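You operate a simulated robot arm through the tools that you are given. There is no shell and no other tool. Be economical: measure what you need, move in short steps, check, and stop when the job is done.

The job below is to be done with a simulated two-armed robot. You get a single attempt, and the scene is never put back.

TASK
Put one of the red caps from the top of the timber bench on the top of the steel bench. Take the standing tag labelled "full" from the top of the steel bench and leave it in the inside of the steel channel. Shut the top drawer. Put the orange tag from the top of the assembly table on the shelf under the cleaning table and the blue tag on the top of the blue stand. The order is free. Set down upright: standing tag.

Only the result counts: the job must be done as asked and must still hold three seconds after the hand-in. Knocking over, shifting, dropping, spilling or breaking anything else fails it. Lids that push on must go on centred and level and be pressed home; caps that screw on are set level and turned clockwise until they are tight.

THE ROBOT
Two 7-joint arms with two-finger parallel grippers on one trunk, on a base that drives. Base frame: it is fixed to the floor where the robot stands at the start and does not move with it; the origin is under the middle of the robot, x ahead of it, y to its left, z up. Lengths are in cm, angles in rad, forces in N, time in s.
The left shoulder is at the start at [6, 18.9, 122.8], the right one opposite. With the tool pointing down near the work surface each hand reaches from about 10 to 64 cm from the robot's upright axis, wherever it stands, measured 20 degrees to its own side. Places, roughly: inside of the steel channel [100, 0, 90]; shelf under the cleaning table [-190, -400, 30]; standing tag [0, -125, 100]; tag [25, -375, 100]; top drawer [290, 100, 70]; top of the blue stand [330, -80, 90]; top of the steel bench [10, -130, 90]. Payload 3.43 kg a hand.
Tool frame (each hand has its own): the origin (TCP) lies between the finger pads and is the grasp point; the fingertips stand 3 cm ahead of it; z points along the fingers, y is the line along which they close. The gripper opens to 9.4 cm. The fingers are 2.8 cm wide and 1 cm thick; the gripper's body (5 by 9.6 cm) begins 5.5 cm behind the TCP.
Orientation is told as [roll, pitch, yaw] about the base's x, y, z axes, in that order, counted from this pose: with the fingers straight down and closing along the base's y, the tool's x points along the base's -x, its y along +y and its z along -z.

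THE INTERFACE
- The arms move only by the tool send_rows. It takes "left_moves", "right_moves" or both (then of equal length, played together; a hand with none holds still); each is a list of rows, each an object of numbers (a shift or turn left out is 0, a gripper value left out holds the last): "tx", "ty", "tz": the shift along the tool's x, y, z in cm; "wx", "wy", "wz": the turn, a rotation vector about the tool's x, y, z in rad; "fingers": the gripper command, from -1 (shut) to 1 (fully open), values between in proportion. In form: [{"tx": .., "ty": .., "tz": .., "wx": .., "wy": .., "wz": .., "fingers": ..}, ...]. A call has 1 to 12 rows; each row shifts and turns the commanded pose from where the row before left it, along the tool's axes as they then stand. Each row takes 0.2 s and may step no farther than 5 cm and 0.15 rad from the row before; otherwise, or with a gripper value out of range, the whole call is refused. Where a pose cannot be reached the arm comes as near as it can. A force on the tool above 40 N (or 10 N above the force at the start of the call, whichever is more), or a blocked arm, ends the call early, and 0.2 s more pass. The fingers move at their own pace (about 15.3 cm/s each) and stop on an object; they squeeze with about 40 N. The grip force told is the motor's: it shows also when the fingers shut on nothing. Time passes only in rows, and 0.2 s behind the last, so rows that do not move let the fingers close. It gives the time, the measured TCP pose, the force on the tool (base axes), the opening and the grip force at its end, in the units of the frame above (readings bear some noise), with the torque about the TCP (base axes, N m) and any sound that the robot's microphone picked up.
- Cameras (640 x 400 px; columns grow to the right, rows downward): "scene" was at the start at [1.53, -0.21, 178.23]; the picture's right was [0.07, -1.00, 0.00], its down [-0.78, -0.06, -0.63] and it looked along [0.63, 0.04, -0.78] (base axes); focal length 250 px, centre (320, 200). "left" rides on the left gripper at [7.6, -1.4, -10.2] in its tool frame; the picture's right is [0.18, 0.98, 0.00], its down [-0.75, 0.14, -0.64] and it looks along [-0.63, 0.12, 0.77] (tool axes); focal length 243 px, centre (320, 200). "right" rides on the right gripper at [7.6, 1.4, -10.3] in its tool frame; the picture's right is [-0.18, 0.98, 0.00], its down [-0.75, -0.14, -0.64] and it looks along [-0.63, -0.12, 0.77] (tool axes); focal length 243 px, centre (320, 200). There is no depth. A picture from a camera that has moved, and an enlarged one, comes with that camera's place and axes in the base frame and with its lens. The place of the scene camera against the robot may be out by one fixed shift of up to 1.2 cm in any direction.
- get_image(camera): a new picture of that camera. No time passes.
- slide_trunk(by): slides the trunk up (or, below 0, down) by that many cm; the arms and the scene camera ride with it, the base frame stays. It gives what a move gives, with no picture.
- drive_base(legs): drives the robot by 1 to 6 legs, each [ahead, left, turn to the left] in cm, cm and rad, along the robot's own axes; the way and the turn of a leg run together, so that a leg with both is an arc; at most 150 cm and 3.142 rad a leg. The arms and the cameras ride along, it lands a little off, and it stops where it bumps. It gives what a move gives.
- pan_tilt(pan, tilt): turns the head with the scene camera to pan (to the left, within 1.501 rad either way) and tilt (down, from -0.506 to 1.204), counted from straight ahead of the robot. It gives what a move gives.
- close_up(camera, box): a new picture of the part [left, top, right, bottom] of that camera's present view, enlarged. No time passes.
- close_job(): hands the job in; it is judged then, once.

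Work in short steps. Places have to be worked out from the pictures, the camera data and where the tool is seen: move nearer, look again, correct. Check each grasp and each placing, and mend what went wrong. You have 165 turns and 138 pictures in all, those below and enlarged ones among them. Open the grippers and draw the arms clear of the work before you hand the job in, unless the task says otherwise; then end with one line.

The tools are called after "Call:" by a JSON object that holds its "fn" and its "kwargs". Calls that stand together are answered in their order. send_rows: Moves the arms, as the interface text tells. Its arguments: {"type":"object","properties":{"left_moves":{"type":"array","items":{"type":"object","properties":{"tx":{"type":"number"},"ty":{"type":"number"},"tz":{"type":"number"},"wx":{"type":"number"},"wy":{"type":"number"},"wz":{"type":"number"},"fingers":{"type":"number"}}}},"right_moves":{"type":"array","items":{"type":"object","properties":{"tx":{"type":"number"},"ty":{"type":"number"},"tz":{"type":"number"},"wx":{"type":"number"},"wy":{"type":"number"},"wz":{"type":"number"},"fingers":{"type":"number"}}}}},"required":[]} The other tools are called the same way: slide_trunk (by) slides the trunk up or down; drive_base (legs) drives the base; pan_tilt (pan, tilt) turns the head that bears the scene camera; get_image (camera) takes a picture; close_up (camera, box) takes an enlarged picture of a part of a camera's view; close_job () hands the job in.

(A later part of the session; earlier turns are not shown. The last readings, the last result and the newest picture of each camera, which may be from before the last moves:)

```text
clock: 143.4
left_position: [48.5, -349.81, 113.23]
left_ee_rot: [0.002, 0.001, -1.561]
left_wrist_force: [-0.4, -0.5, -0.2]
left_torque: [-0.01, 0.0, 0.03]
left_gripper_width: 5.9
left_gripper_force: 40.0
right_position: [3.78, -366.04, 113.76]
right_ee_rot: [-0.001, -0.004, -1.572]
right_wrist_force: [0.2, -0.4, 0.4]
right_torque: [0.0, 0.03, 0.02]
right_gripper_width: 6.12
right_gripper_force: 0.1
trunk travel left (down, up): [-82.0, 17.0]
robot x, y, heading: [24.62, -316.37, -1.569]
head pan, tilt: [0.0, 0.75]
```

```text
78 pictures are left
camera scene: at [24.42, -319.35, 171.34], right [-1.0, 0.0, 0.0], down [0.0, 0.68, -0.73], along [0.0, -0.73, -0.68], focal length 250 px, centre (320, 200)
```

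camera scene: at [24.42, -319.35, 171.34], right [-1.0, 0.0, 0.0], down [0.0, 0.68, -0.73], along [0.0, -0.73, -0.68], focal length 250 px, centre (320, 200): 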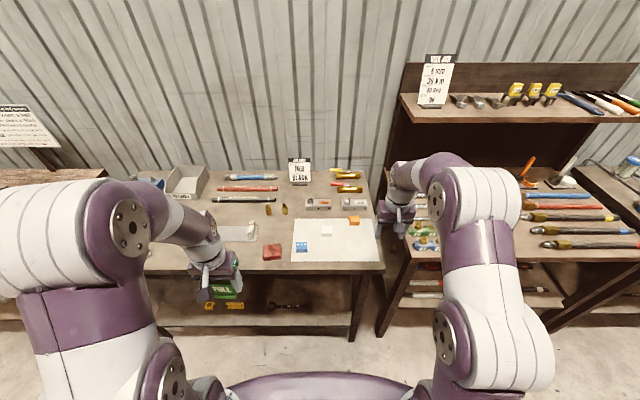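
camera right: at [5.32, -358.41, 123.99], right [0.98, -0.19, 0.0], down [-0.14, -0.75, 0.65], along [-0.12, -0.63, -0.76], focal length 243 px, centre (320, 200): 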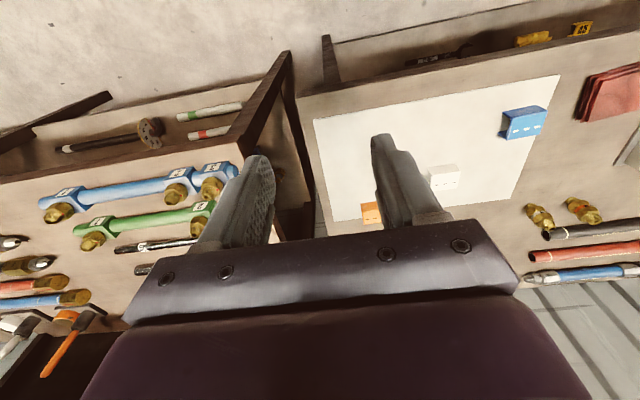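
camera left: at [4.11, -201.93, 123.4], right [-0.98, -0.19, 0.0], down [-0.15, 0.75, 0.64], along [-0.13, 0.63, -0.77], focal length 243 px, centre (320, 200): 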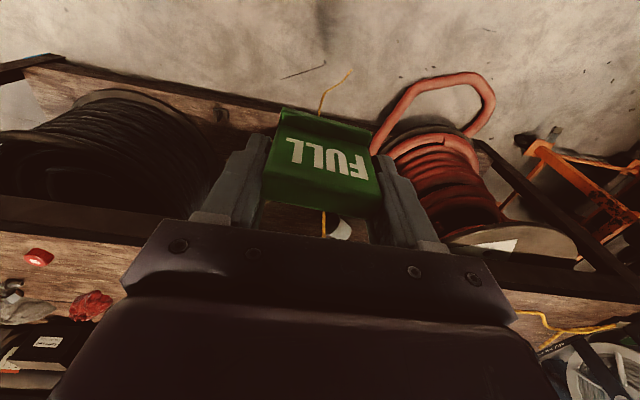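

Orange ≈ [8.8, -388]. I drive 12 cm ahead (still ≥35 cm from the table edge), move the hand forward and lower it a bit, then look.

Call:
{"fn": "drive_base", "kwargs": {"legs": [[12, 0, 0]]}}

Call:
{"fn": "send_rows", "kwargs": {"right_moves": [{"tx": -2, "ty": 3}, {"tx": -3, "ty": 2}, {"tz": 4}, {"tz": 2}]}}

Call:
{"fn": "get_image", "kwargs": {"camera": "right"}}

```text
clock: 144.7
left_position: [48.45, -361.69, 113.24]
left_ee_rot: [0.003, 0.0, -1.56]
left_wrist_force: [-0.5, -0.1, -0.4]
left_torque: [-0.03, -0.01, -0.01]
left_gripper_width: 5.9
left_gripper_force: 40.1
right_position: [3.8, -377.77, 113.95]
right_ee_rot: [0.0, -0.007, -1.571]
right_wrist_force: [-0.4, 0.1, 0.4]
right_torque: [-0.03, 0.0, -0.02]
right_gripper_width: 6.1
right_gripper_force: 0.1
trunk travel left (down, up): [-82.0, 17.0]
robot x, y, heading: [24.39, -327.65, -1.576]
head pan, tilt: [0.0, 0.75]
```

```text
clock: 145.7
left_position: [48.42, -361.73, 113.23]
left_ee_rot: [0.002, 0.0, -1.558]
left_wrist_force: [0.1, -1.2, -0.3]
left_torque: [0.0, -0.01, -0.01]
left_gripper_width: 5.9
left_gripper_force: 40.1
right_position: [8.65, -382.19, 107.19]
right_ee_rot: [0.0, -0.005, -1.574]
right_wrist_force: [0.1, 0.3, -0.2]
right_torque: [0.0, 0.0, 0.0]
right_gripper_width: 6.14
right_gripper_force: 0.0
right hand out of reach, approached as far as the arm can: row 2
trunk travel left (down, up): [-82.0, 17.0]
robot x, y, heading: [24.67, -328.07, -1.568]
head pan, tilt: [0.0, 0.75]
```

```text
77 pictures are left
camera right: at [10.19, -374.43, 117.37], right [0.98, -0.19, 0.0], down [-0.14, -0.75, 0.65], along [-0.12, -0.64, -0.76], focal length 243 px, centre (320, 200)
```

right: 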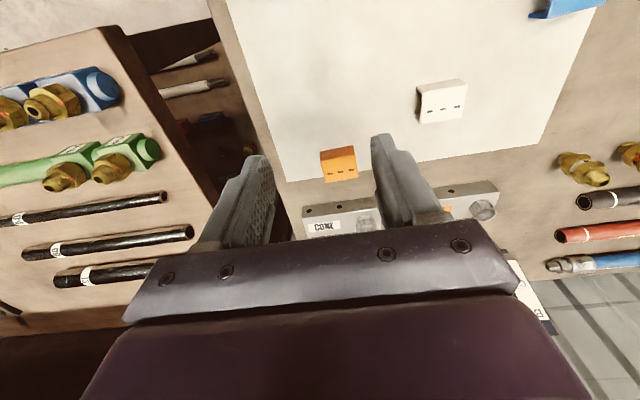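

The orange block is still 8–10 cm ahead of the hand. I drive 4 cm more, lower the hand and move forward in small steps.

Call:
{"fn": "drive_base", "kwargs": {"legs": [[4, 0, 0]]}}

Call:
{"fn": "send_rows", "kwargs": {"right_moves": [{"tz": 3}, {"tx": -2, "ty": 0.4}, {"tx": -1.5}]}}

Call:
{"fn": "get_image", "kwargs": {"camera": "right"}}

```text
clock: 146.6
left_position: [48.44, -365.41, 113.39]
left_ee_rot: [0.001, -0.003, -1.558]
left_wrist_force: [0.8, -0.5, -0.6]
left_torque: [0.0, -0.03, 0.0]
left_gripper_width: 5.92
left_gripper_force: 39.8
right_position: [8.66, -385.67, 107.52]
right_ee_rot: [0.0, -0.011, -1.573]
right_wrist_force: [-0.6, 1.0, -0.2]
right_torque: [-0.03, -0.05, 0.01]
right_gripper_width: 6.11
right_gripper_force: 0.1
trunk travel left (down, up): [-82.0, 17.0]
robot x, y, heading: [24.5, -332.04, -1.574]
head pan, tilt: [0.0, 0.75]
```

```text
clock: 147.4
left_position: [48.45, -365.89, 113.22]
left_ee_rot: [0.002, 0.001, -1.56]
left_wrist_force: [-1.1, -0.5, -0.2]
left_torque: [-0.01, -0.02, -0.02]
left_gripper_width: 5.88
left_gripper_force: 39.9
right_position: [9.08, -389.82, 104.13]
right_ee_rot: [-0.001, -0.001, -1.572]
right_wrist_force: [-0.4, -0.1, 0.4]
right_torque: [0.04, 0.01, 0.0]
right_gripper_width: 6.13
right_gripper_force: 0.2
trunk travel left (down, up): [-82.0, 17.0]
robot x, y, heading: [24.86, -331.77, -1.571]
head pan, tilt: [0.0, 0.75]
```

```text
76 pictures are left
camera right: at [10.53, -382.13, 114.34], right [0.98, -0.19, 0.0], down [-0.14, -0.75, 0.65], along [-0.12, -0.63, -0.76], focal length 243 px, centre (320, 200)
```

right: 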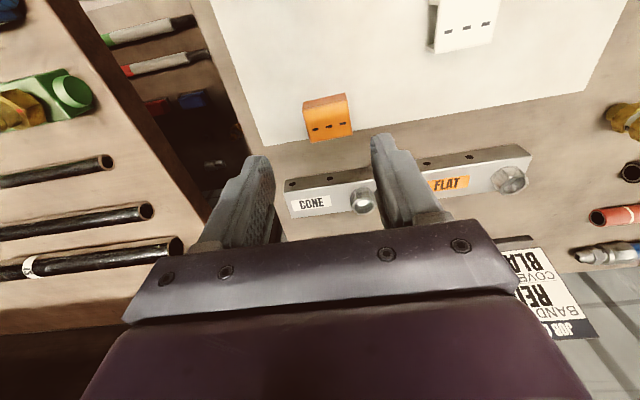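

Triangulating: block centre ≈ [9.3, -393.3], top at z≈89, ~5 cm wide. I open wider, move forward and lower to z≈96, then look.

Call:
{"fn": "send_rows", "kwargs": {"right_moves": [{"tz": 3, "fingers": 0.7}, {"tz": 3}, {"tx": -1.7, "ty": 0.3, "tz": 1}, {"tx": -1.6}]}}

Call:
{"fn": "get_image", "kwargs": {"camera": "right"}}

```text
clock: 148.4
left_position: [48.4, -365.79, 113.22]
left_ee_rot: [0.002, 0.0, -1.559]
left_wrist_force: [0.0, -0.6, -1.0]
left_torque: [-0.02, -0.05, 0.02]
left_gripper_width: 5.89
left_gripper_force: 40.0
right_position: [9.31, -392.95, 97.2]
right_ee_rot: [0.0, -0.007, -1.572]
right_wrist_force: [0.3, -0.3, 0.0]
right_torque: [0.02, 0.01, 0.01]
right_gripper_width: 7.99
right_gripper_force: 0.0
trunk travel left (down, up): [-82.0, 17.0]
robot x, y, heading: [24.5, -332.18, -1.569]
head pan, tilt: [0.0, 0.75]
```

```text
75 pictures are left
camera right: at [10.81, -385.32, 107.42], right [0.98, -0.19, 0.0], down [-0.14, -0.75, 0.65], along [-0.12, -0.64, -0.76], focal length 243 px, centre (320, 200)
```

right: 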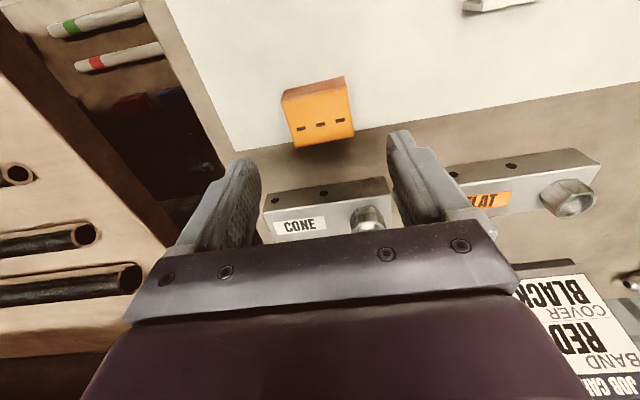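

The block's top seems to be at z≈87; the hand is well aligned. I descend further in small steps and check.

Call:
{"fn": "send_rows", "kwargs": {"right_moves": [{"tz": 2}, {"tz": 2}]}}

Call:
{"fn": "get_image", "kwargs": {"camera": "right"}}

```text
clock: 149.0
left_position: [48.47, -365.71, 113.25]
left_ee_rot: [0.003, 0.0, -1.559]
left_wrist_force: [0.3, -0.2, 0.1]
left_torque: [0.0, 0.02, 0.01]
left_gripper_width: 5.89
left_gripper_force: 39.8
right_position: [9.45, -392.97, 93.13]
right_ee_rot: [-0.001, -0.008, -1.574]
right_wrist_force: [-0.8, 0.9, 0.3]
right_torque: [0.04, 0.02, -0.04]
right_gripper_width: 8.0
right_gripper_force: 0.0
trunk travel left (down, up): [-82.0, 17.0]
robot x, y, heading: [24.35, -331.4, -1.575]
head pan, tilt: [0.0, 0.75]
```

```text
74 pictures are left
camera right: at [10.83, -385.35, 103.37], right [0.98, -0.19, 0.0], down [-0.14, -0.75, 0.65], along [-0.12, -0.64, -0.76], focal length 243 px, centre (320, 200)
```

right: 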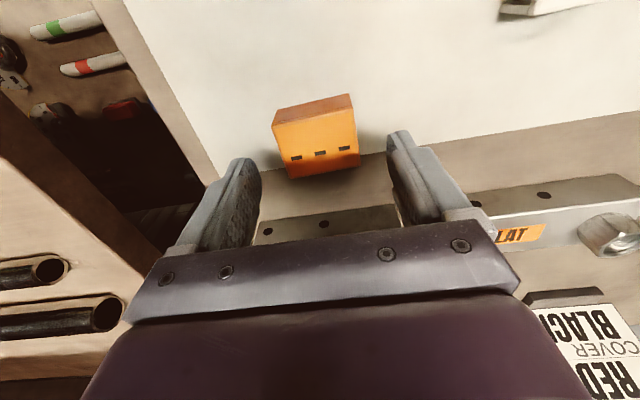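

Top ≈ z 87.7 and centred. I lower to TCP ≈ 89 and close.

Call:
{"fn": "send_rows", "kwargs": {"right_moves": [{"tz": 2}, {"tz": 1.2}, {"tz": 0.8}, {"fingers": -1}, {}, {}]}}

Call:
{"fn": "get_image", "kwargs": {"camera": "right"}}

```text
clock: 149.5
left_position: [48.41, -365.42, 113.24]
left_ee_rot: [0.003, -0.001, -1.56]
left_wrist_force: [0.3, 0.2, -0.3]
left_torque: [0.02, 0.0, -0.01]
left_gripper_width: 5.89
left_gripper_force: 39.9
right_position: [9.4, -392.83, 91.32]
right_ee_rot: [0.0, -0.005, -1.573]
right_wrist_force: [0.2, 17.9, 20.5]
right_torque: [0.81, -0.43, 0.15]
right_gripper_width: 7.99
right_gripper_force: 0.1
trunk travel left (down, up): [-82.0, 17.0]
robot x, y, heading: [24.3, -331.68, -1.575]
head pan, tilt: [0.0, 0.75]
stopped in row 2 (right hand): the force on the tool passed its limit (the readings are from after the stop); the commanded pose is now the measured one
```

```text
73 pictures are left
camera right: at [10.86, -385.13, 101.62], right [0.98, -0.19, 0.0], down [-0.14, -0.75, 0.64], along [-0.12, -0.63, -0.76], focal length 243 px, centre (320, 200)
```

right: 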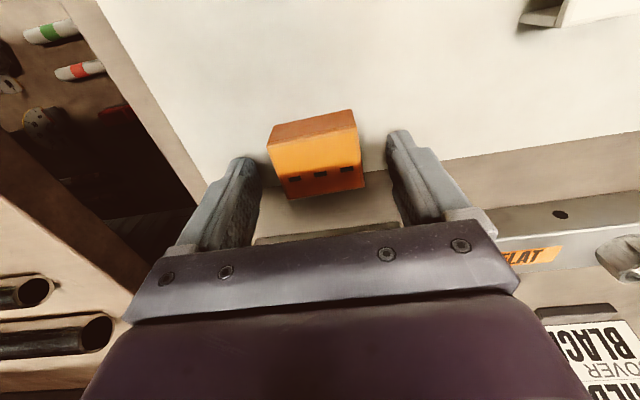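

The tips touched the table at z≈88.3 — so the block is taller and about 2 cm nearer to the robot, y≈-390.8. I lift slightly, shift back and close.

Call:
{"fn": "send_rows", "kwargs": {"right_moves": [{"tz": -0.8}, {"tx": 1.9, "ty": 0.1}, {"tz": 0.3}, {"fingers": -1}, {}, {}]}}

Call:
{"fn": "get_image", "kwargs": {"camera": "right"}}

```text
clock: 150.9
left_position: [48.41, -365.7, 113.3]
left_ee_rot: [0.003, -0.001, -1.561]
left_wrist_force: [-0.1, 0.5, -0.7]
left_torque: [0.0, 0.0, 0.0]
left_gripper_width: 5.87
left_gripper_force: 40.2
right_position: [9.47, -391.11, 91.74]
right_ee_rot: [0.0, -0.005, -1.573]
right_wrist_force: [-0.1, -0.5, 0.5]
right_torque: [-0.01, 0.02, 0.0]
right_gripper_width: 4.34
right_gripper_force: 40.2
trunk travel left (down, up): [-82.0, 17.0]
robot x, y, heading: [24.41, -332.0, -1.572]
head pan, tilt: [0.0, 0.75]
```

```text
72 pictures are left
camera right: at [10.94, -383.43, 101.88], right [0.98, -0.19, 0.0], down [-0.14, -0.75, 0.65], along [-0.12, -0.64, -0.76], focal length 243 px, centre (320, 200)
```

right: 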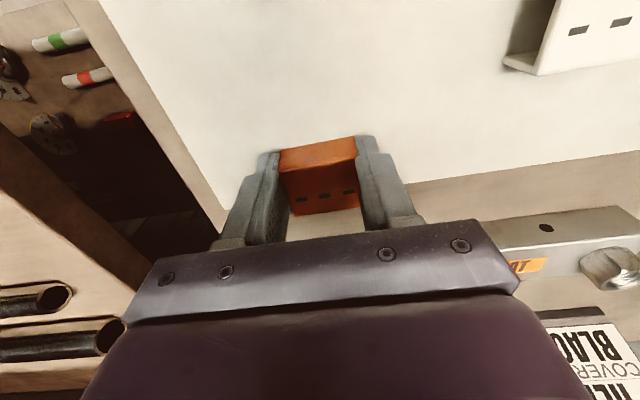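

Orange tag gripped (4.3 cm; base ~3.3 cm below TCP). I lift, draw back, and back the base off, then look toward the cleaning table.

Call:
{"fn": "send_rows", "kwargs": {"right_moves": [{"tz": -3}, {"tz": -4}, {"tz": -4}, {"tz": -4}, {"tz": -4}, {"tx": 4}, {"tx": 4}, {"tx": 4}, {"tx": 4}, {"tx": 4, "ty": -2}, {"tx": 4, "ty": -4}, {"ty": -4}]}}

Call:
{"fn": "drive_base", "kwargs": {"legs": [[-85, 0, 0]]}}

Call:
{"fn": "pan_tilt", "kwargs": {"pan": -0.9, "tilt": 0.6}}

Call:
{"fn": "get_image", "kwargs": {"camera": "scene"}}

```text
refused: row 11 steps farther than a row can; nothing moved
```

```text
clock: 155.4
left_position: [48.63, -280.29, 113.26]
left_ee_rot: [0.002, 0.0, -1.558]
left_wrist_force: [0.2, -0.8, -0.4]
left_torque: [-0.03, -0.03, -0.02]
left_gripper_width: 5.88
left_gripper_force: 40.2
right_position: [9.82, -305.8, 91.62]
right_ee_rot: [0.001, -0.004, -1.569]
right_wrist_force: [-0.2, 0.0, 0.8]
right_torque: [0.0, 0.01, 0.01]
right_gripper_width: 4.35
right_gripper_force: 39.7
trunk travel left (down, up): [-82.0, 17.0]
robot x, y, heading: [24.31, -246.68, -1.567]
head pan, tilt: [0.0, 0.75]
```

```text
clock: 156.6
left_position: [48.61, -280.44, 113.29]
left_ee_rot: [0.002, -0.001, -1.558]
left_wrist_force: [-0.4, 0.0, 0.0]
left_torque: [0.01, -0.04, -0.03]
left_gripper_width: 5.9
left_gripper_force: 39.4
right_position: [9.79, -305.81, 91.77]
right_ee_rot: [-0.001, -0.006, -1.57]
right_wrist_force: [-0.1, 0.5, 0.2]
right_torque: [-0.02, 0.02, -0.02]
right_gripper_width: 4.37
right_gripper_force: 39.6
trunk travel left (down, up): [-82.0, 17.0]
robot x, y, heading: [24.51, -246.56, -1.575]
head pan, tilt: [-0.901, 0.6]
```

```text
71 pictures are left
camera scene: at [17.52, -246.97, 172.63], right [-0.62, 0.78, 0.0], down [0.44, 0.35, -0.82], along [-0.65, -0.51, -0.57], focal length 250 px, centre (320, 200)
```

scene: 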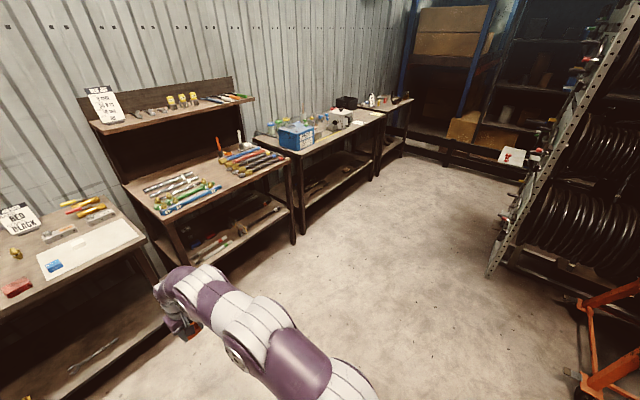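

My lift row was refused, so the base backed off with the hand low. I check the table to make sure nothing was disturbed.

Call:
{"fn": "close_up", "kwargs": {"camera": "scene", "box": [0, 170, 200, 310]}}

Call:
{"fn": "get_image", "kwargs": {"camera": "right"}}

```text
2.86 times, centred on (100, 240) of scene
camera zoom: at [17.52, -246.97, 172.63], right [-0.62, 0.78, 0.0], down [0.44, 0.35, -0.82], along [-0.65, -0.51, -0.57], focal length 714 px, centre (949, 86)
```

zoom: 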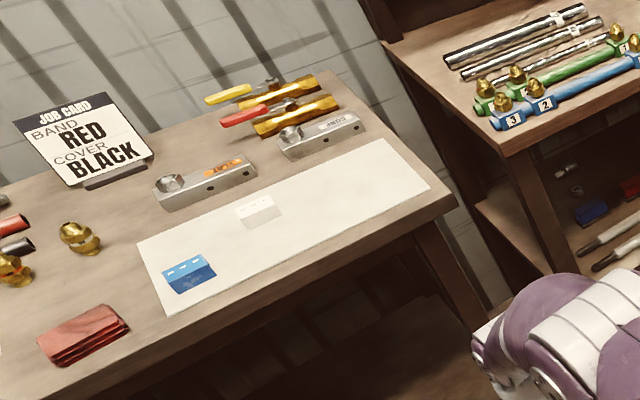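

```text
69 pictures are left
camera right: at [11.16, -298.15, 101.9], right [0.98, -0.18, 0.0], down [-0.14, -0.75, 0.65], along [-0.12, -0.64, -0.76], focal length 243 px, centre (320, 200)
```

right: 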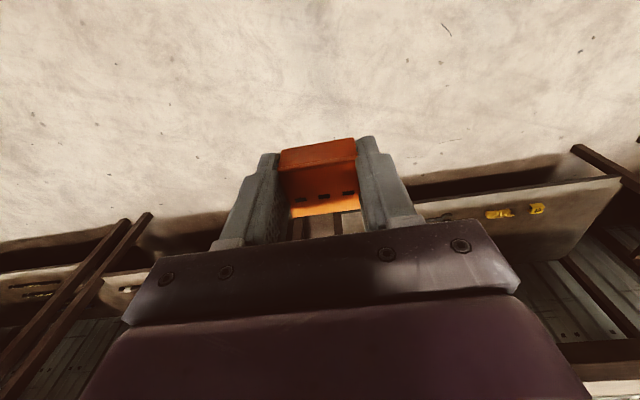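

Nothing was disturbed and the tag is held. I lift and tuck the right hand now.

Call:
{"fn": "send_rows", "kwargs": {"right_moves": [{"tz": -4}, {"tz": -4}, {"tz": -4}, {"tz": -4}, {"tz": -4}, {"tx": 4}, {"tx": 4}, {"tx": 4}, {"tx": 4}, {"tx": 4}, {"tx": 3, "ty": -3}, {"ty": -3}]}}

```text
clock: 159.2
left_position: [48.58, -280.4, 113.11]
left_ee_rot: [0.003, -0.001, -1.556]
left_wrist_force: [-0.5, 0.3, -0.6]
left_torque: [0.01, 0.03, 0.01]
left_gripper_width: 5.9
left_gripper_force: 40.2
right_position: [3.37, -280.48, 109.99]
right_ee_rot: [0.001, -0.005, -1.569]
right_wrist_force: [-0.8, 0.4, 0.1]
right_torque: [0.0, 0.04, -0.03]
right_gripper_width: 4.35
right_gripper_force: 40.0
right hand out of reach, approached as far as the arm can: row 4, 5
trunk travel left (down, up): [-82.0, 17.0]
robot x, y, heading: [24.84, -246.62, -1.571]
head pan, tilt: [-0.901, 0.6]
```

Now I drive ahead to y≈-285 and strafe to x≈-165, then look at the cleaning table.

Call:
{"fn": "drive_base", "kwargs": {"legs": [[38, 0, 0], [0, -130, 0], [0, -60, 0]]}}

Call:
{"fn": "pan_tilt", "kwargs": {"pan": -0.25, "tilt": 0.75}}

Call:
{"fn": "get_image", "kwargs": {"camera": "scene"}}

```text
clock: 170.7
left_position: [-141.11, -318.99, 113.2]
left_ee_rot: [0.003, -0.001, -1.552]
left_wrist_force: [-0.4, -0.1, -0.2]
left_torque: [0.0, 0.05, -0.02]
left_gripper_width: 5.88
left_gripper_force: 40.7
right_position: [-186.32, -319.3, 110.05]
right_ee_rot: [0.0, -0.005, -1.563]
right_wrist_force: [0.2, -0.4, 0.3]
right_torque: [-0.01, -0.02, 0.03]
right_gripper_width: 4.35
right_gripper_force: 40.4
trunk travel left (down, up): [-82.0, 17.0]
robot x, y, heading: [-165.59, -285.37, -1.562]
head pan, tilt: [-0.901, 0.6]
```

```text
clock: 171.8
left_position: [-141.13, -318.93, 113.18]
left_ee_rot: [0.001, -0.001, -1.553]
left_wrist_force: [1.1, 0.3, 0.7]
left_torque: [-0.03, -0.01, 0.01]
left_gripper_width: 5.87
left_gripper_force: 40.4
right_position: [-186.25, -319.14, 110.06]
right_ee_rot: [-0.001, -0.004, -1.565]
right_wrist_force: [-0.2, 0.0, 0.1]
right_torque: [0.0, 0.01, -0.01]
right_gripper_width: 4.39
right_gripper_force: 40.7
trunk travel left (down, up): [-82.0, 17.0]
robot x, y, heading: [-165.4, -285.38, -1.564]
head pan, tilt: [-0.25, 0.75]
```

```text
68 pictures are left
camera scene: at [-167.5, -288.25, 171.34], right [-0.97, 0.24, 0.0], down [0.17, 0.66, -0.73], along [-0.18, -0.71, -0.68], focal length 250 px, centre (320, 200)
```

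scene: 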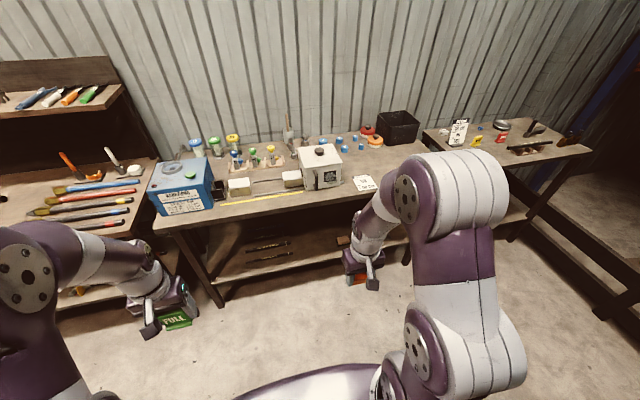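

This is the cleaning table (x≈-135 to -240, front edge y≈-373). I lower the trunk to see its shelf.

Call:
{"fn": "slide_trunk", "kwargs": {"by": -40}}

Call:
{"fn": "pan_tilt", "kwargs": {"pan": -0.25, "tilt": 0.6}}

Call:
{"fn": "get_image", "kwargs": {"camera": "scene"}}

Call:
{"fn": "get_image", "kwargs": {"camera": "right"}}

```text
clock: 175.6
left_position: [-141.15, -318.89, 73.2]
left_ee_rot: [0.0, -0.001, -1.551]
left_wrist_force: [-0.4, 0.8, -0.5]
left_torque: [0.0, 0.03, 0.0]
left_gripper_width: 5.89
left_gripper_force: 39.8
right_position: [-186.2, -319.15, 69.94]
right_ee_rot: [0.002, -0.006, -1.565]
right_wrist_force: [-0.5, -0.6, 0.8]
right_torque: [-0.04, 0.01, -0.02]
right_gripper_width: 4.33
right_gripper_force: 40.3
trunk travel left (down, up): [-42.0, 57.0]
robot x, y, heading: [-165.38, -285.44, -1.57]
head pan, tilt: [-0.25, 0.75]
```

```text
clock: 176.3
left_position: [-141.19, -318.9, 73.24]
left_ee_rot: [0.001, -0.002, -1.551]
left_wrist_force: [0.3, 0.6, 0.2]
left_torque: [0.01, 0.03, -0.01]
left_gripper_width: 5.86
left_gripper_force: 40.6
right_position: [-186.31, -319.36, 70.02]
right_ee_rot: [0.0, -0.005, -1.563]
right_wrist_force: [1.2, -0.6, 0.9]
right_torque: [-0.03, 0.0, -0.01]
right_gripper_width: 4.37
right_gripper_force: 40.3
trunk travel left (down, up): [-42.0, 57.0]
robot x, y, heading: [-165.22, -285.54, -1.562]
head pan, tilt: [-0.25, 0.6]
```

```text
67 pictures are left
camera scene: at [-167.66, -288.79, 132.62], right [-0.97, 0.24, 0.0], down [0.14, 0.55, -0.82], along [-0.2, -0.8, -0.57], focal length 250 px, centre (320, 200)
```

scene: 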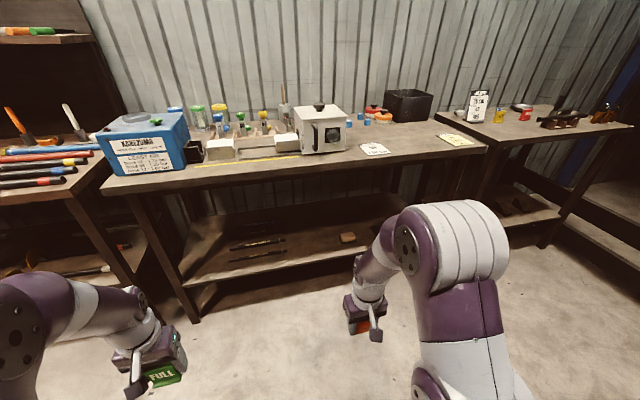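

```text
66 pictures are left
camera right: at [-184.94, -311.55, 80.23], right [0.98, -0.18, 0.0], down [-0.14, -0.75, 0.65], along [-0.11, -0.64, -0.76], focal length 243 px, centre (320, 200)
```

right: 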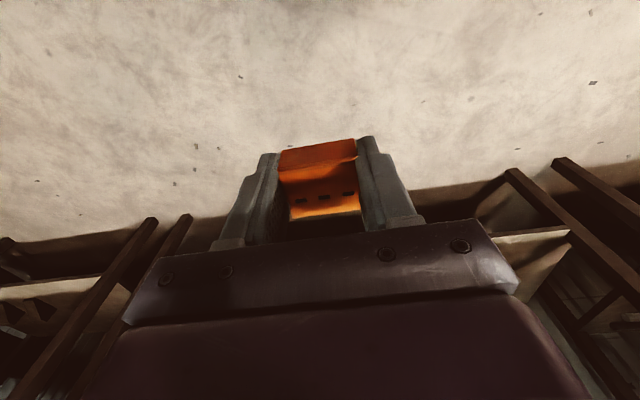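

I enlarge the shelf region.

Call:
{"fn": "close_up", "kwargs": {"camera": "scene", "box": [160, 190, 420, 330]}}

```text
2.46 times, centred on (290, 260) of scene
camera zoom: at [-167.66, -288.79, 132.62], right [-0.97, 0.24, 0.0], down [0.14, 0.55, -0.82], along [-0.2, -0.8, -0.57], focal length 615 px, centre (394, 52)
```

zoom: 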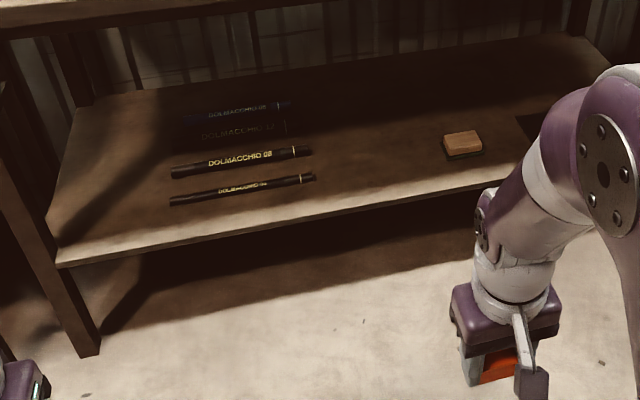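

Shelf is at z≈29–30 with front edge y≈-379; clear spot between the tools and the sponge at about [-190, -387]. I lower the trunk 30 and drive up so the right hand comes near the shelf's front.

Call:
{"fn": "slide_trunk", "kwargs": {"by": -28}}

Call:
{"fn": "drive_base", "kwargs": {"legs": [[36, -4, 0]]}}

Call:
{"fn": "get_image", "kwargs": {"camera": "scene"}}

Call:
{"fn": "get_image", "kwargs": {"camera": "right"}}

```text
clock: 179.1
left_position: [-141.27, -318.92, 45.25]
left_ee_rot: [0.001, 0.002, -1.551]
left_wrist_force: [0.6, 0.2, -0.1]
left_torque: [0.0, -0.01, 0.0]
left_gripper_width: 5.87
left_gripper_force: 40.2
right_position: [-186.24, -319.17, 42.03]
right_ee_rot: [-0.001, -0.005, -1.564]
right_wrist_force: [0.1, -0.4, -1.0]
right_torque: [0.01, -0.02, -0.02]
right_gripper_width: 4.34
right_gripper_force: 39.9
trunk travel left (down, up): [-14.0, 85.0]
robot x, y, heading: [-165.47, -285.41, -1.566]
head pan, tilt: [-0.25, 0.6]
```

```text
clock: 181.5
left_position: [-145.04, -355.14, 45.24]
left_ee_rot: [0.002, 0.0, -1.553]
left_wrist_force: [0.0, -0.6, 0.0]
left_torque: [0.02, 0.03, 0.0]
left_gripper_width: 5.9
left_gripper_force: 40.2
right_position: [-190.14, -355.52, 42.09]
right_ee_rot: [0.0, -0.005, -1.567]
right_wrist_force: [0.2, 0.0, -0.1]
right_torque: [-0.02, 0.01, 0.01]
right_gripper_width: 4.36
right_gripper_force: 40.1
trunk travel left (down, up): [-14.0, 85.0]
robot x, y, heading: [-169.38, -321.47, -1.567]
head pan, tilt: [-0.25, 0.6]
```

```text
64 pictures are left
camera scene: at [-171.48, -324.99, 104.63], right [-0.97, 0.24, 0.0], down [0.14, 0.55, -0.83], along [-0.2, -0.8, -0.56], focal length 250 px, centre (320, 200)
```

scene: 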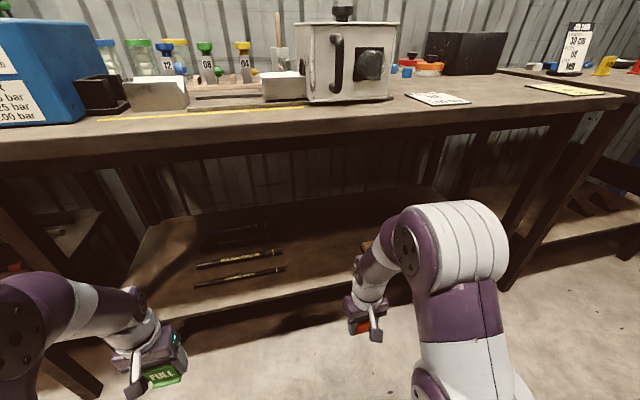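

```text
63 pictures are left
camera right: at [-188.77, -347.75, 52.23], right [0.98, -0.18, 0.0], down [-0.14, -0.75, 0.65], along [-0.11, -0.64, -0.76], focal length 243 px, centre (320, 200)
```

right: 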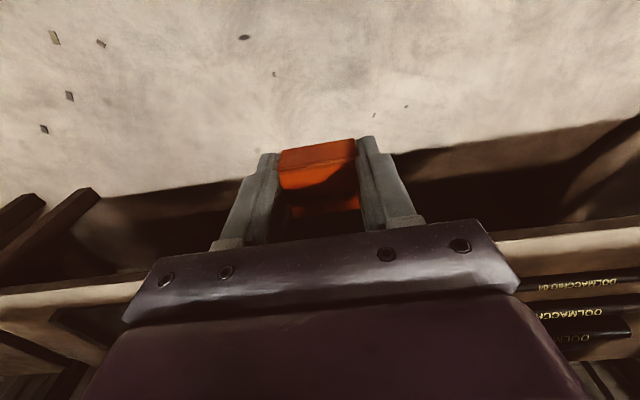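

I drive 9 cm more and extend the right hand 22 cm over the shelf, then look.

Call:
{"fn": "drive_base", "kwargs": {"legs": [[9, 0, 0]]}}

Call:
{"fn": "send_rows", "kwargs": {"right_moves": [{"tx": -4}, {"tx": -4}, {"tx": -4}, {"tx": -4}, {"tx": -4}, {"tx": -3}]}}

Call:
{"fn": "get_image", "kwargs": {"camera": "right"}}

Call:
{"fn": "get_image", "kwargs": {"camera": "scene"}}

```text
clock: 182.6
left_position: [-145.03, -364.21, 45.22]
left_ee_rot: [0.002, 0.001, -1.552]
left_wrist_force: [0.0, 0.2, -0.1]
left_torque: [0.01, -0.01, 0.03]
left_gripper_width: 5.87
left_gripper_force: 40.2
right_position: [-190.12, -364.48, 42.08]
right_ee_rot: [0.0, -0.004, -1.564]
right_wrist_force: [0.5, -0.3, 0.0]
right_torque: [-0.02, 0.02, 0.01]
right_gripper_width: 4.36
right_gripper_force: 40.4
trunk travel left (down, up): [-14.0, 85.0]
robot x, y, heading: [-169.37, -331.05, -1.568]
head pan, tilt: [-0.25, 0.6]
```

```text
clock: 184.0
left_position: [-144.91, -364.19, 45.28]
left_ee_rot: [0.003, -0.001, -1.551]
left_wrist_force: [-0.3, 0.0, 0.5]
left_torque: [-0.01, 0.0, 0.04]
left_gripper_width: 5.86
left_gripper_force: 39.9
right_position: [-190.02, -387.22, 42.41]
right_ee_rot: [0.001, -0.005, -1.563]
right_wrist_force: [-0.1, -0.3, -0.2]
right_torque: [-0.01, 0.01, 0.02]
right_gripper_width: 4.37
right_gripper_force: 40.1
trunk travel left (down, up): [-14.0, 85.0]
robot x, y, heading: [-169.28, -330.62, -1.565]
head pan, tilt: [-0.25, 0.6]
```

```text
62 pictures are left
camera right: at [-188.58, -379.5, 52.54], right [0.98, -0.18, 0.0], down [-0.14, -0.75, 0.65], along [-0.11, -0.64, -0.76], focal length 243 px, centre (320, 200)
```

right: 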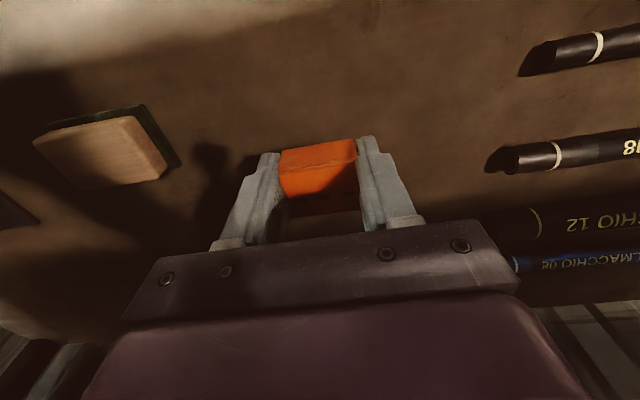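

```text
61 pictures are left
camera scene: at [-171.44, -334.02, 104.63], right [-0.97, 0.24, 0.0], down [0.14, 0.55, -0.82], along [-0.2, -0.8, -0.57], focal length 250 px, centre (320, 200)
```

scene: 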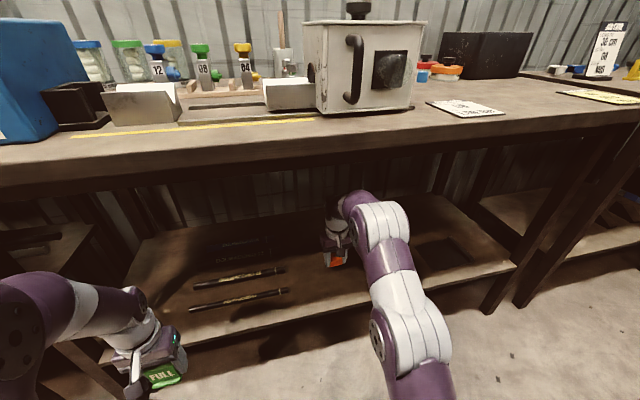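

Clear space below. I lower toward the shelf in steps, smaller near the end.

Call:
{"fn": "send_rows", "kwargs": {"right_moves": [{"tz": 2.5}, {"tz": 2.5}, {"tz": 1}, {"tz": 0.7}, {"tz": 0.5}, {"tz": 0.5}, {"tz": 0.5}, {"tz": 0.5}, {"tz": 0.5}, {"tz": 0.5}, {"tz": 0.5}]}}

```text
clock: 185.5
left_position: [-144.97, -364.03, 45.2]
left_ee_rot: [0.0, -0.004, -1.553]
left_wrist_force: [0.9, 1.0, -0.2]
left_torque: [0.02, 0.0, -0.04]
left_gripper_width: 5.88
left_gripper_force: 40.2
right_position: [-190.01, -387.68, 35.1]
right_ee_rot: [-0.002, -0.018, -1.563]
right_wrist_force: [0.6, 10.4, 24.4]
right_torque: [0.46, -0.21, 0.05]
right_gripper_width: 4.35
right_gripper_force: 39.4
trunk travel left (down, up): [-14.0, 85.0]
robot x, y, heading: [-169.3, -330.47, -1.567]
head pan, tilt: [-0.25, 0.6]
stopped in row 7 (right hand): the force on the tool passed its limit (the readings are from after the stop); the commanded pose is now the measured one
```

Contact at TCP z≈35.1. I check that it is the shelf under the block.

Call:
{"fn": "get_image", "kwargs": {"camera": "right"}}

Call:
{"fn": "close_up", "kwargs": {"camera": "scene", "box": [260, 170, 460, 310]}}

```text
60 pictures are left
camera right: at [-188.57, -379.87, 45.13], right [0.98, -0.18, 0.0], down [-0.14, -0.74, 0.66], along [-0.12, -0.65, -0.75], focal length 243 px, centre (320, 200)
```

right: 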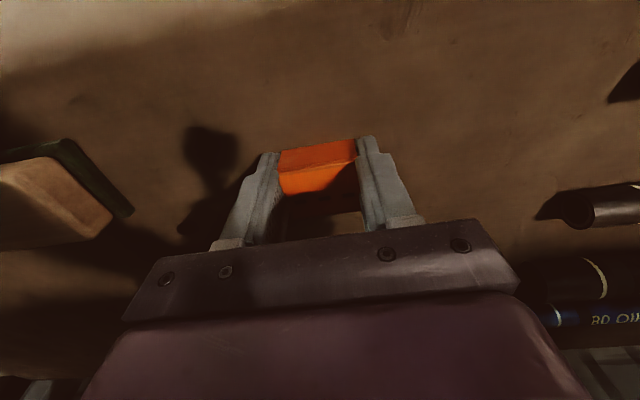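

```text
2.86 times, centred on (360, 240) of scene
camera zoom: at [-171.34, -333.71, 104.65], right [-0.97, 0.24, 0.0], down [0.14, 0.55, -0.83], along [-0.2, -0.8, -0.56], focal length 714 px, centre (206, 86)
```

zoom: 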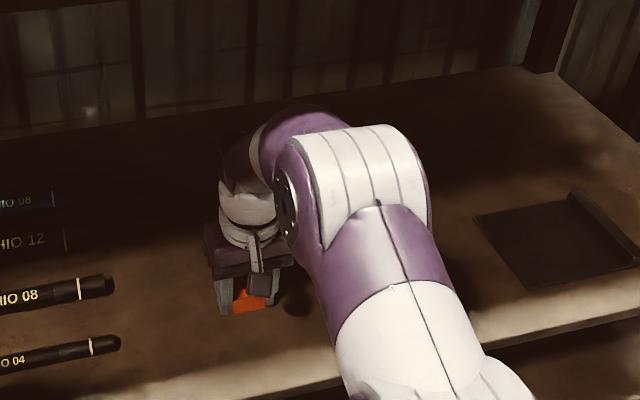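

The block is at the shelf surface. I ease off, open a little and lift.

Call:
{"fn": "send_rows", "kwargs": {"right_moves": [{"tz": -0.15}, {"fingers": 0.25}, {}, {"tz": -2}, {"tz": -3}, {"tz": -2.5}]}}

Call:
{"fn": "get_image", "kwargs": {"camera": "right"}}

```text
clock: 186.9
left_position: [-144.93, -364.12, 45.29]
left_ee_rot: [0.002, -0.001, -1.553]
left_wrist_force: [-0.7, 0.0, -0.3]
left_torque: [0.02, 0.0, -0.02]
left_gripper_width: 5.89
left_gripper_force: 40.2
right_position: [-190.04, -387.44, 42.14]
right_ee_rot: [0.001, -0.011, -1.565]
right_wrist_force: [0.2, 0.3, -0.5]
right_torque: [0.04, 0.0, 0.02]
right_gripper_width: 5.89
right_gripper_force: 0.1
trunk travel left (down, up): [-14.0, 85.0]
robot x, y, heading: [-169.16, -330.64, -1.568]
head pan, tilt: [-0.25, 0.6]
```

```text
58 pictures are left
camera right: at [-188.62, -379.76, 52.35], right [0.98, -0.18, 0.0], down [-0.14, -0.75, 0.65], along [-0.11, -0.64, -0.76], focal length 243 px, centre (320, 200)
```

right: 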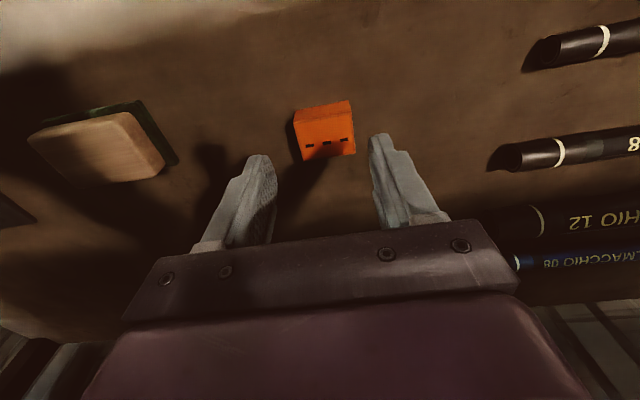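

The orange tag sits on the shelf. I draw the hand back out horizontally.

Call:
{"fn": "send_rows", "kwargs": {"right_moves": [{"tx": 4}, {"tx": 4}, {"tx": 4}, {"tx": 4}, {"tx": 4}, {"tx": 3}]}}

Call:
{"fn": "drive_base", "kwargs": {"legs": [[-45, 0, 0]]}}

Call:
{"fn": "slide_trunk", "kwargs": {"by": 40}}

Call:
{"fn": "slide_trunk", "kwargs": {"by": 28}}

Call:
{"fn": "get_image", "kwargs": {"camera": "scene"}}

```text
clock: 188.3
left_position: [-144.9, -364.29, 45.22]
left_ee_rot: [0.001, 0.001, -1.553]
left_wrist_force: [-0.2, 0.1, -0.1]
left_torque: [-0.03, 0.01, 0.0]
left_gripper_width: 5.88
left_gripper_force: 40.1
right_position: [-190.09, -364.42, 42.2]
right_ee_rot: [-0.001, -0.012, -1.564]
right_wrist_force: [-1.1, -0.2, 0.3]
right_torque: [0.03, 0.0, 0.0]
right_gripper_width: 5.87
right_gripper_force: 0.0
trunk travel left (down, up): [-14.0, 85.0]
robot x, y, heading: [-169.6, -330.5, -1.564]
head pan, tilt: [-0.25, 0.6]
```

```text
clock: 191.0
left_position: [-145.25, -319.32, 45.29]
left_ee_rot: [0.002, -0.001, -1.556]
left_wrist_force: [0.3, 0.0, -0.3]
left_torque: [-0.02, 0.01, 0.0]
left_gripper_width: 5.87
left_gripper_force: 40.3
right_position: [-190.4, -319.55, 42.1]
right_ee_rot: [-0.002, -0.012, -1.57]
right_wrist_force: [0.7, 0.5, -0.7]
right_torque: [0.02, -0.03, 0.0]
right_gripper_width: 5.92
right_gripper_force: 0.1
trunk travel left (down, up): [-14.0, 85.0]
robot x, y, heading: [-169.53, -285.64, -1.567]
head pan, tilt: [-0.25, 0.6]
```

```text
clock: 194.8
left_position: [-145.28, -319.38, 85.28]
left_ee_rot: [0.001, -0.002, -1.557]
left_wrist_force: [-0.4, 0.5, -0.2]
left_torque: [-0.04, -0.01, 0.01]
left_gripper_width: 5.9
left_gripper_force: 40.2
right_position: [-190.49, -319.62, 82.12]
right_ee_rot: [-0.001, -0.013, -1.57]
right_wrist_force: [1.2, 0.3, 0.6]
right_torque: [0.03, 0.03, 0.04]
right_gripper_width: 5.9
right_gripper_force: 0.1
trunk travel left (down, up): [-54.0, 45.0]
robot x, y, heading: [-169.37, -285.68, -1.575]
head pan, tilt: [-0.25, 0.6]
```

```text
clock: 197.7
left_position: [-145.29, -319.4, 113.25]
left_ee_rot: [0.002, 0.0, -1.557]
left_wrist_force: [-0.2, -0.6, 0.1]
left_torque: [0.0, 0.02, -0.01]
left_gripper_width: 5.87
left_gripper_force: 40.4
right_position: [-190.42, -319.61, 110.08]
right_ee_rot: [0.001, -0.012, -1.568]
right_wrist_force: [0.5, -0.2, 0.9]
right_torque: [-0.01, 0.01, 0.01]
right_gripper_width: 5.89
right_gripper_force: 0.1
trunk travel left (down, up): [-82.0, 17.0]
robot x, y, heading: [-169.18, -285.94, -1.569]
head pan, tilt: [-0.25, 0.6]
```

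```text
57 pictures are left
camera scene: at [-171.59, -289.08, 172.62], right [-0.97, 0.25, 0.0], down [0.14, 0.55, -0.83], along [-0.2, -0.8, -0.57], focal length 250 px, centre (320, 200)
```

scene: 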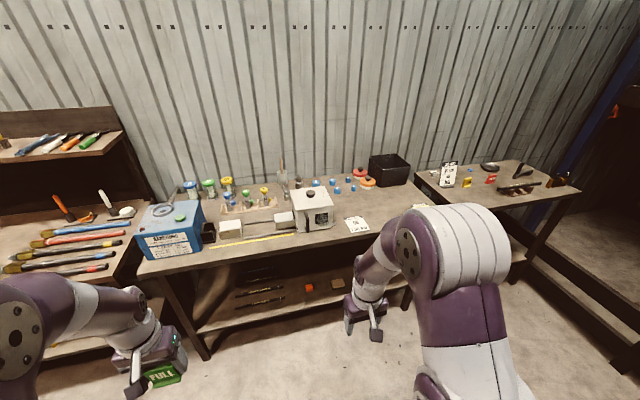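

The orange tag is in place. I strafe back to x≈50 in front of the assembly table for the blue tag (≈[31, -377.5], table z 88.4).

Call:
{"fn": "drive_base", "kwargs": {"legs": [[0, 140, 0], [0, 79, 0], [34, 0, 0]]}}

Call:
{"fn": "send_rows", "kwargs": {"right_moves": [{"tx": -4, "fingers": 0.6}, {"tx": -4}, {"tx": -4}, {"tx": -2}]}}

Call:
{"fn": "get_image", "kwargs": {"camera": "right"}}

```text
clock: 210.3
left_position: [72.79, -353.36, 113.3]
left_ee_rot: [0.003, -0.001, -1.564]
left_wrist_force: [0.7, -0.2, -0.1]
left_torque: [0.01, -0.01, 0.01]
left_gripper_width: 5.89
left_gripper_force: 39.8
right_position: [27.64, -353.12, 110.03]
right_ee_rot: [-0.001, -0.014, -1.576]
right_wrist_force: [-0.5, -0.4, 0.3]
right_torque: [0.0, 0.0, 0.01]
right_gripper_width: 5.89
right_gripper_force: 0.2
trunk travel left (down, up): [-82.0, 17.0]
robot x, y, heading: [48.75, -319.59, -1.573]
head pan, tilt: [-0.25, 0.6]
```

```text
clock: 211.3
left_position: [72.71, -353.41, 113.24]
left_ee_rot: [0.002, -0.001, -1.564]
left_wrist_force: [0.1, -0.2, -0.3]
left_torque: [-0.01, -0.01, 0.01]
left_gripper_width: 5.89
left_gripper_force: 39.7
right_position: [27.47, -367.37, 110.24]
right_ee_rot: [0.0, -0.012, -1.575]
right_wrist_force: [0.2, 0.9, 0.0]
right_torque: [-0.01, 0.0, 0.01]
right_gripper_width: 7.5
right_gripper_force: 0.1
trunk travel left (down, up): [-82.0, 17.0]
robot x, y, heading: [49.1, -319.79, -1.579]
head pan, tilt: [-0.25, 0.6]
```

```text
56 pictures are left
camera right: at [28.99, -359.57, 120.41], right [0.98, -0.19, 0.0], down [-0.15, -0.74, 0.65], along [-0.12, -0.64, -0.76], focal length 243 px, centre (320, 200)
```

right: 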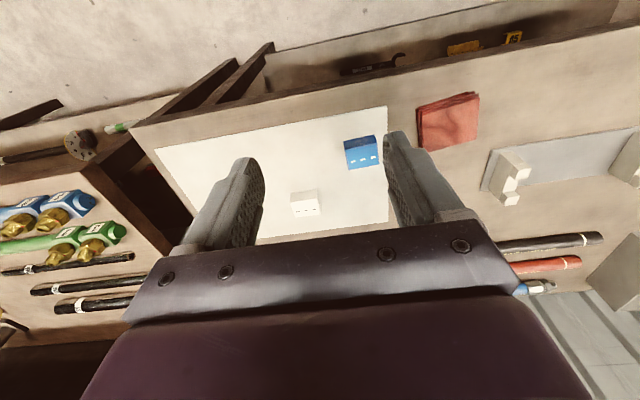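

Blue tag at about [31.7, -377.4]. I move over it and down to z≈99 and check.

Call:
{"fn": "send_rows", "kwargs": {"right_moves": [{"tx": -3, "ty": 2.1}, {"tx": -3, "ty": 2.1}, {"tx": -3.6}, {"tz": 4}, {"tz": 4}, {"tz": 3}]}}

Call:
{"fn": "get_image", "kwargs": {"camera": "right"}}

```text
clock: 212.7
left_position: [72.8, -353.47, 113.26]
left_ee_rot: [0.002, 0.002, -1.565]
left_wrist_force: [0.6, -0.2, -0.4]
left_torque: [0.01, 0.01, -0.02]
left_gripper_width: 5.88
left_gripper_force: 40.4
right_position: [31.63, -376.64, 98.98]
right_ee_rot: [-0.001, -0.013, -1.574]
right_wrist_force: [-0.1, 0.3, -0.2]
right_torque: [0.01, 0.02, 0.02]
right_gripper_width: 7.52
right_gripper_force: 0.1
right hand out of reach, approached as far as the arm can: row 3
trunk travel left (down, up): [-82.0, 17.0]
robot x, y, heading: [49.07, -319.44, -1.581]
head pan, tilt: [-0.25, 0.6]
```

```text
55 pictures are left
camera right: at [33.04, -368.91, 109.18], right [0.98, -0.19, 0.0], down [-0.15, -0.74, 0.65], along [-0.12, -0.64, -0.76], focal length 243 px, centre (320, 200)
```

right: 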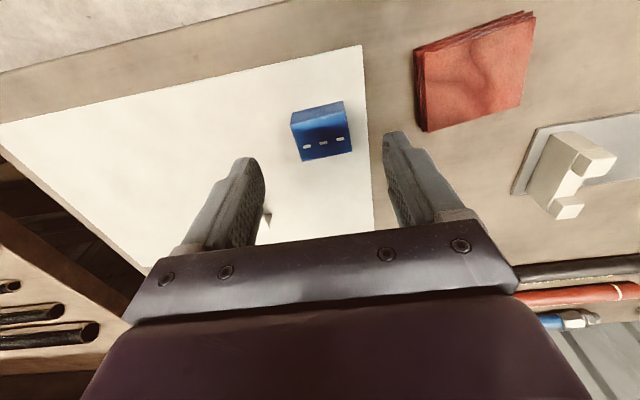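

Aligned within 0.5 cm. I narrow the opening a bit, descend to TCP ≈ 91.8 and grip.

Call:
{"fn": "send_rows", "kwargs": {"right_moves": [{"tx": -0.5, "fingers": 0.4}, {"tz": 3}, {"tz": 3}, {"tz": 1.1}, {"fingers": -1}, {}, {}]}}

Call:
{"fn": "get_image", "kwargs": {"camera": "right"}}

```text
clock: 214.3
left_position: [72.78, -353.42, 113.3]
left_ee_rot: [0.001, 0.002, -1.563]
left_wrist_force: [-0.1, 0.2, -0.6]
left_torque: [0.0, 0.01, 0.0]
left_gripper_width: 5.83
left_gripper_force: 40.2
right_position: [31.66, -377.19, 92.1]
right_ee_rot: [-0.001, -0.01, -1.577]
right_wrist_force: [0.0, -0.2, 0.2]
right_torque: [0.0, 0.03, 0.01]
right_gripper_width: 4.36
right_gripper_force: 39.9
trunk travel left (down, up): [-82.0, 17.0]
robot x, y, heading: [48.99, -319.4, -1.58]
head pan, tilt: [-0.25, 0.6]
```

```text
54 pictures are left
camera right: at [33.1, -369.42, 102.12], right [0.98, -0.19, 0.0], down [-0.15, -0.74, 0.65], along [-0.12, -0.64, -0.76], focal length 243 px, centre (320, 200)
```

right: 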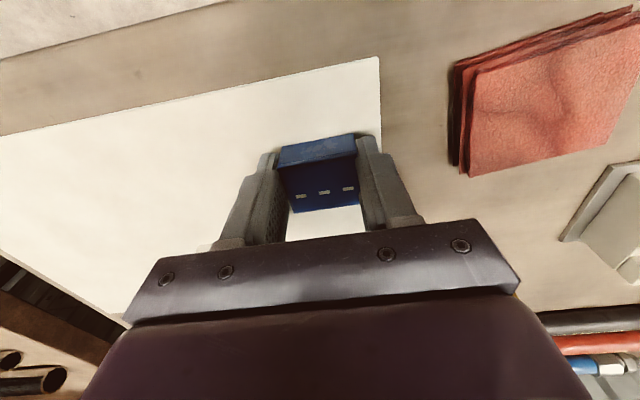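

Blue tag gripped (base ~3.7 cm below TCP). I lift and tuck, checking before any driving.

Call:
{"fn": "send_rows", "kwargs": {"right_moves": [{"tz": -4}, {"tz": -4}, {"tz": -4}, {"tz": -4}, {"tz": -4}, {"tx": 4}, {"tx": 4}, {"tx": 4}, {"tx": 4}, {"tx": 4}, {"tx": 3}]}}

Call:
{"fn": "get_image", "kwargs": {"camera": "right"}}

```text
clock: 216.7
left_position: [72.78, -353.38, 113.24]
left_ee_rot: [0.001, 0.0, -1.565]
left_wrist_force: [-1.1, -0.2, -0.4]
left_torque: [0.03, -0.02, 0.0]
left_gripper_width: 5.89
left_gripper_force: 39.9
right_position: [31.75, -352.5, 110.81]
right_ee_rot: [-0.001, -0.014, -1.577]
right_wrist_force: [0.3, -0.2, -0.5]
right_torque: [-0.01, 0.01, 0.01]
right_gripper_width: 4.33
right_gripper_force: 40.0
right hand out of reach, approached as far as the arm can: row 5
trunk travel left (down, up): [-82.0, 17.0]
robot x, y, heading: [48.65, -319.78, -1.575]
head pan, tilt: [-0.25, 0.6]
```

```text
53 pictures are left
camera right: at [33.14, -344.78, 121.01], right [0.98, -0.19, 0.0], down [-0.15, -0.74, 0.65], along [-0.12, -0.64, -0.76], focal length 243 px, centre (320, 200)
```

right: 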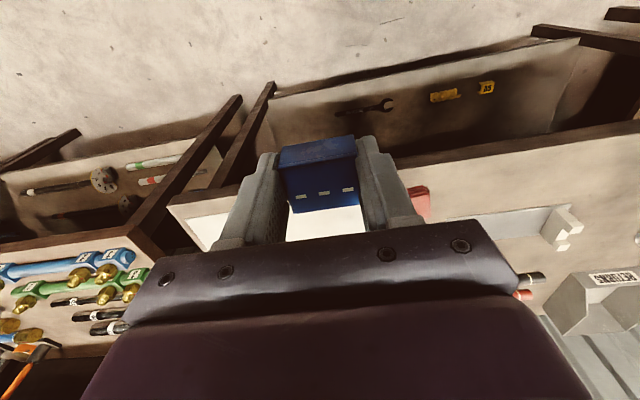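

Held well. I back off, turn to face +x, and drive toward the blue stand.

Call:
{"fn": "drive_base", "kwargs": {"legs": [[-85, 0, 0], [0, 0, 1.575], [150, 0, 0], [0, 145, 0]]}}

Call:
{"fn": "pan_tilt", "kwargs": {"pan": 0.0, "tilt": 0.6}}

Call:
{"fn": "get_image", "kwargs": {"camera": "scene"}}

```text
clock: 238.8
left_position: [234.19, -67.79, 113.19]
left_ee_rot: [0.002, 0.0, 0.004]
left_wrist_force: [0.1, -0.1, -0.8]
left_torque: [-0.01, 0.01, -0.01]
left_gripper_width: 5.9
left_gripper_force: 40.1
right_position: [233.31, -109.07, 110.81]
right_ee_rot: [0.001, -0.011, -0.008]
right_wrist_force: [-0.4, -0.2, 0.0]
right_torque: [0.0, -0.01, -0.04]
right_gripper_width: 4.35
right_gripper_force: 40.1
trunk travel left (down, up): [-82.0, 17.0]
robot x, y, heading: [200.34, -91.58, -0.008]
head pan, tilt: [-0.25, 0.6]
```

```text
clock: 239.6
left_position: [234.27, -67.93, 113.25]
left_ee_rot: [0.003, 0.0, 0.003]
left_wrist_force: [0.5, 0.5, -0.4]
left_torque: [0.04, 0.01, -0.01]
left_gripper_width: 5.89
left_gripper_force: 39.9
right_position: [233.29, -108.93, 110.76]
right_ee_rot: [-0.001, -0.012, -0.01]
right_wrist_force: [0.1, 0.0, 0.0]
right_torque: [0.01, -0.02, 0.0]
right_gripper_width: 4.36
right_gripper_force: 40.0
trunk travel left (down, up): [-82.0, 17.0]
robot x, y, heading: [200.65, -91.47, -0.009]
head pan, tilt: [0.0, 0.6]
```

```text
52 pictures are left
camera scene: at [203.14, -92.33, 172.63], right [-0.01, -1.0, 0.0], down [-0.56, 0.01, -0.83], along [0.82, -0.01, -0.56], focal length 250 px, centre (320, 200)
```

scene: 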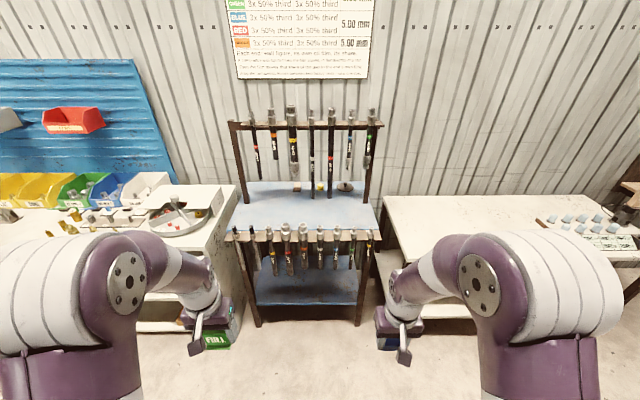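

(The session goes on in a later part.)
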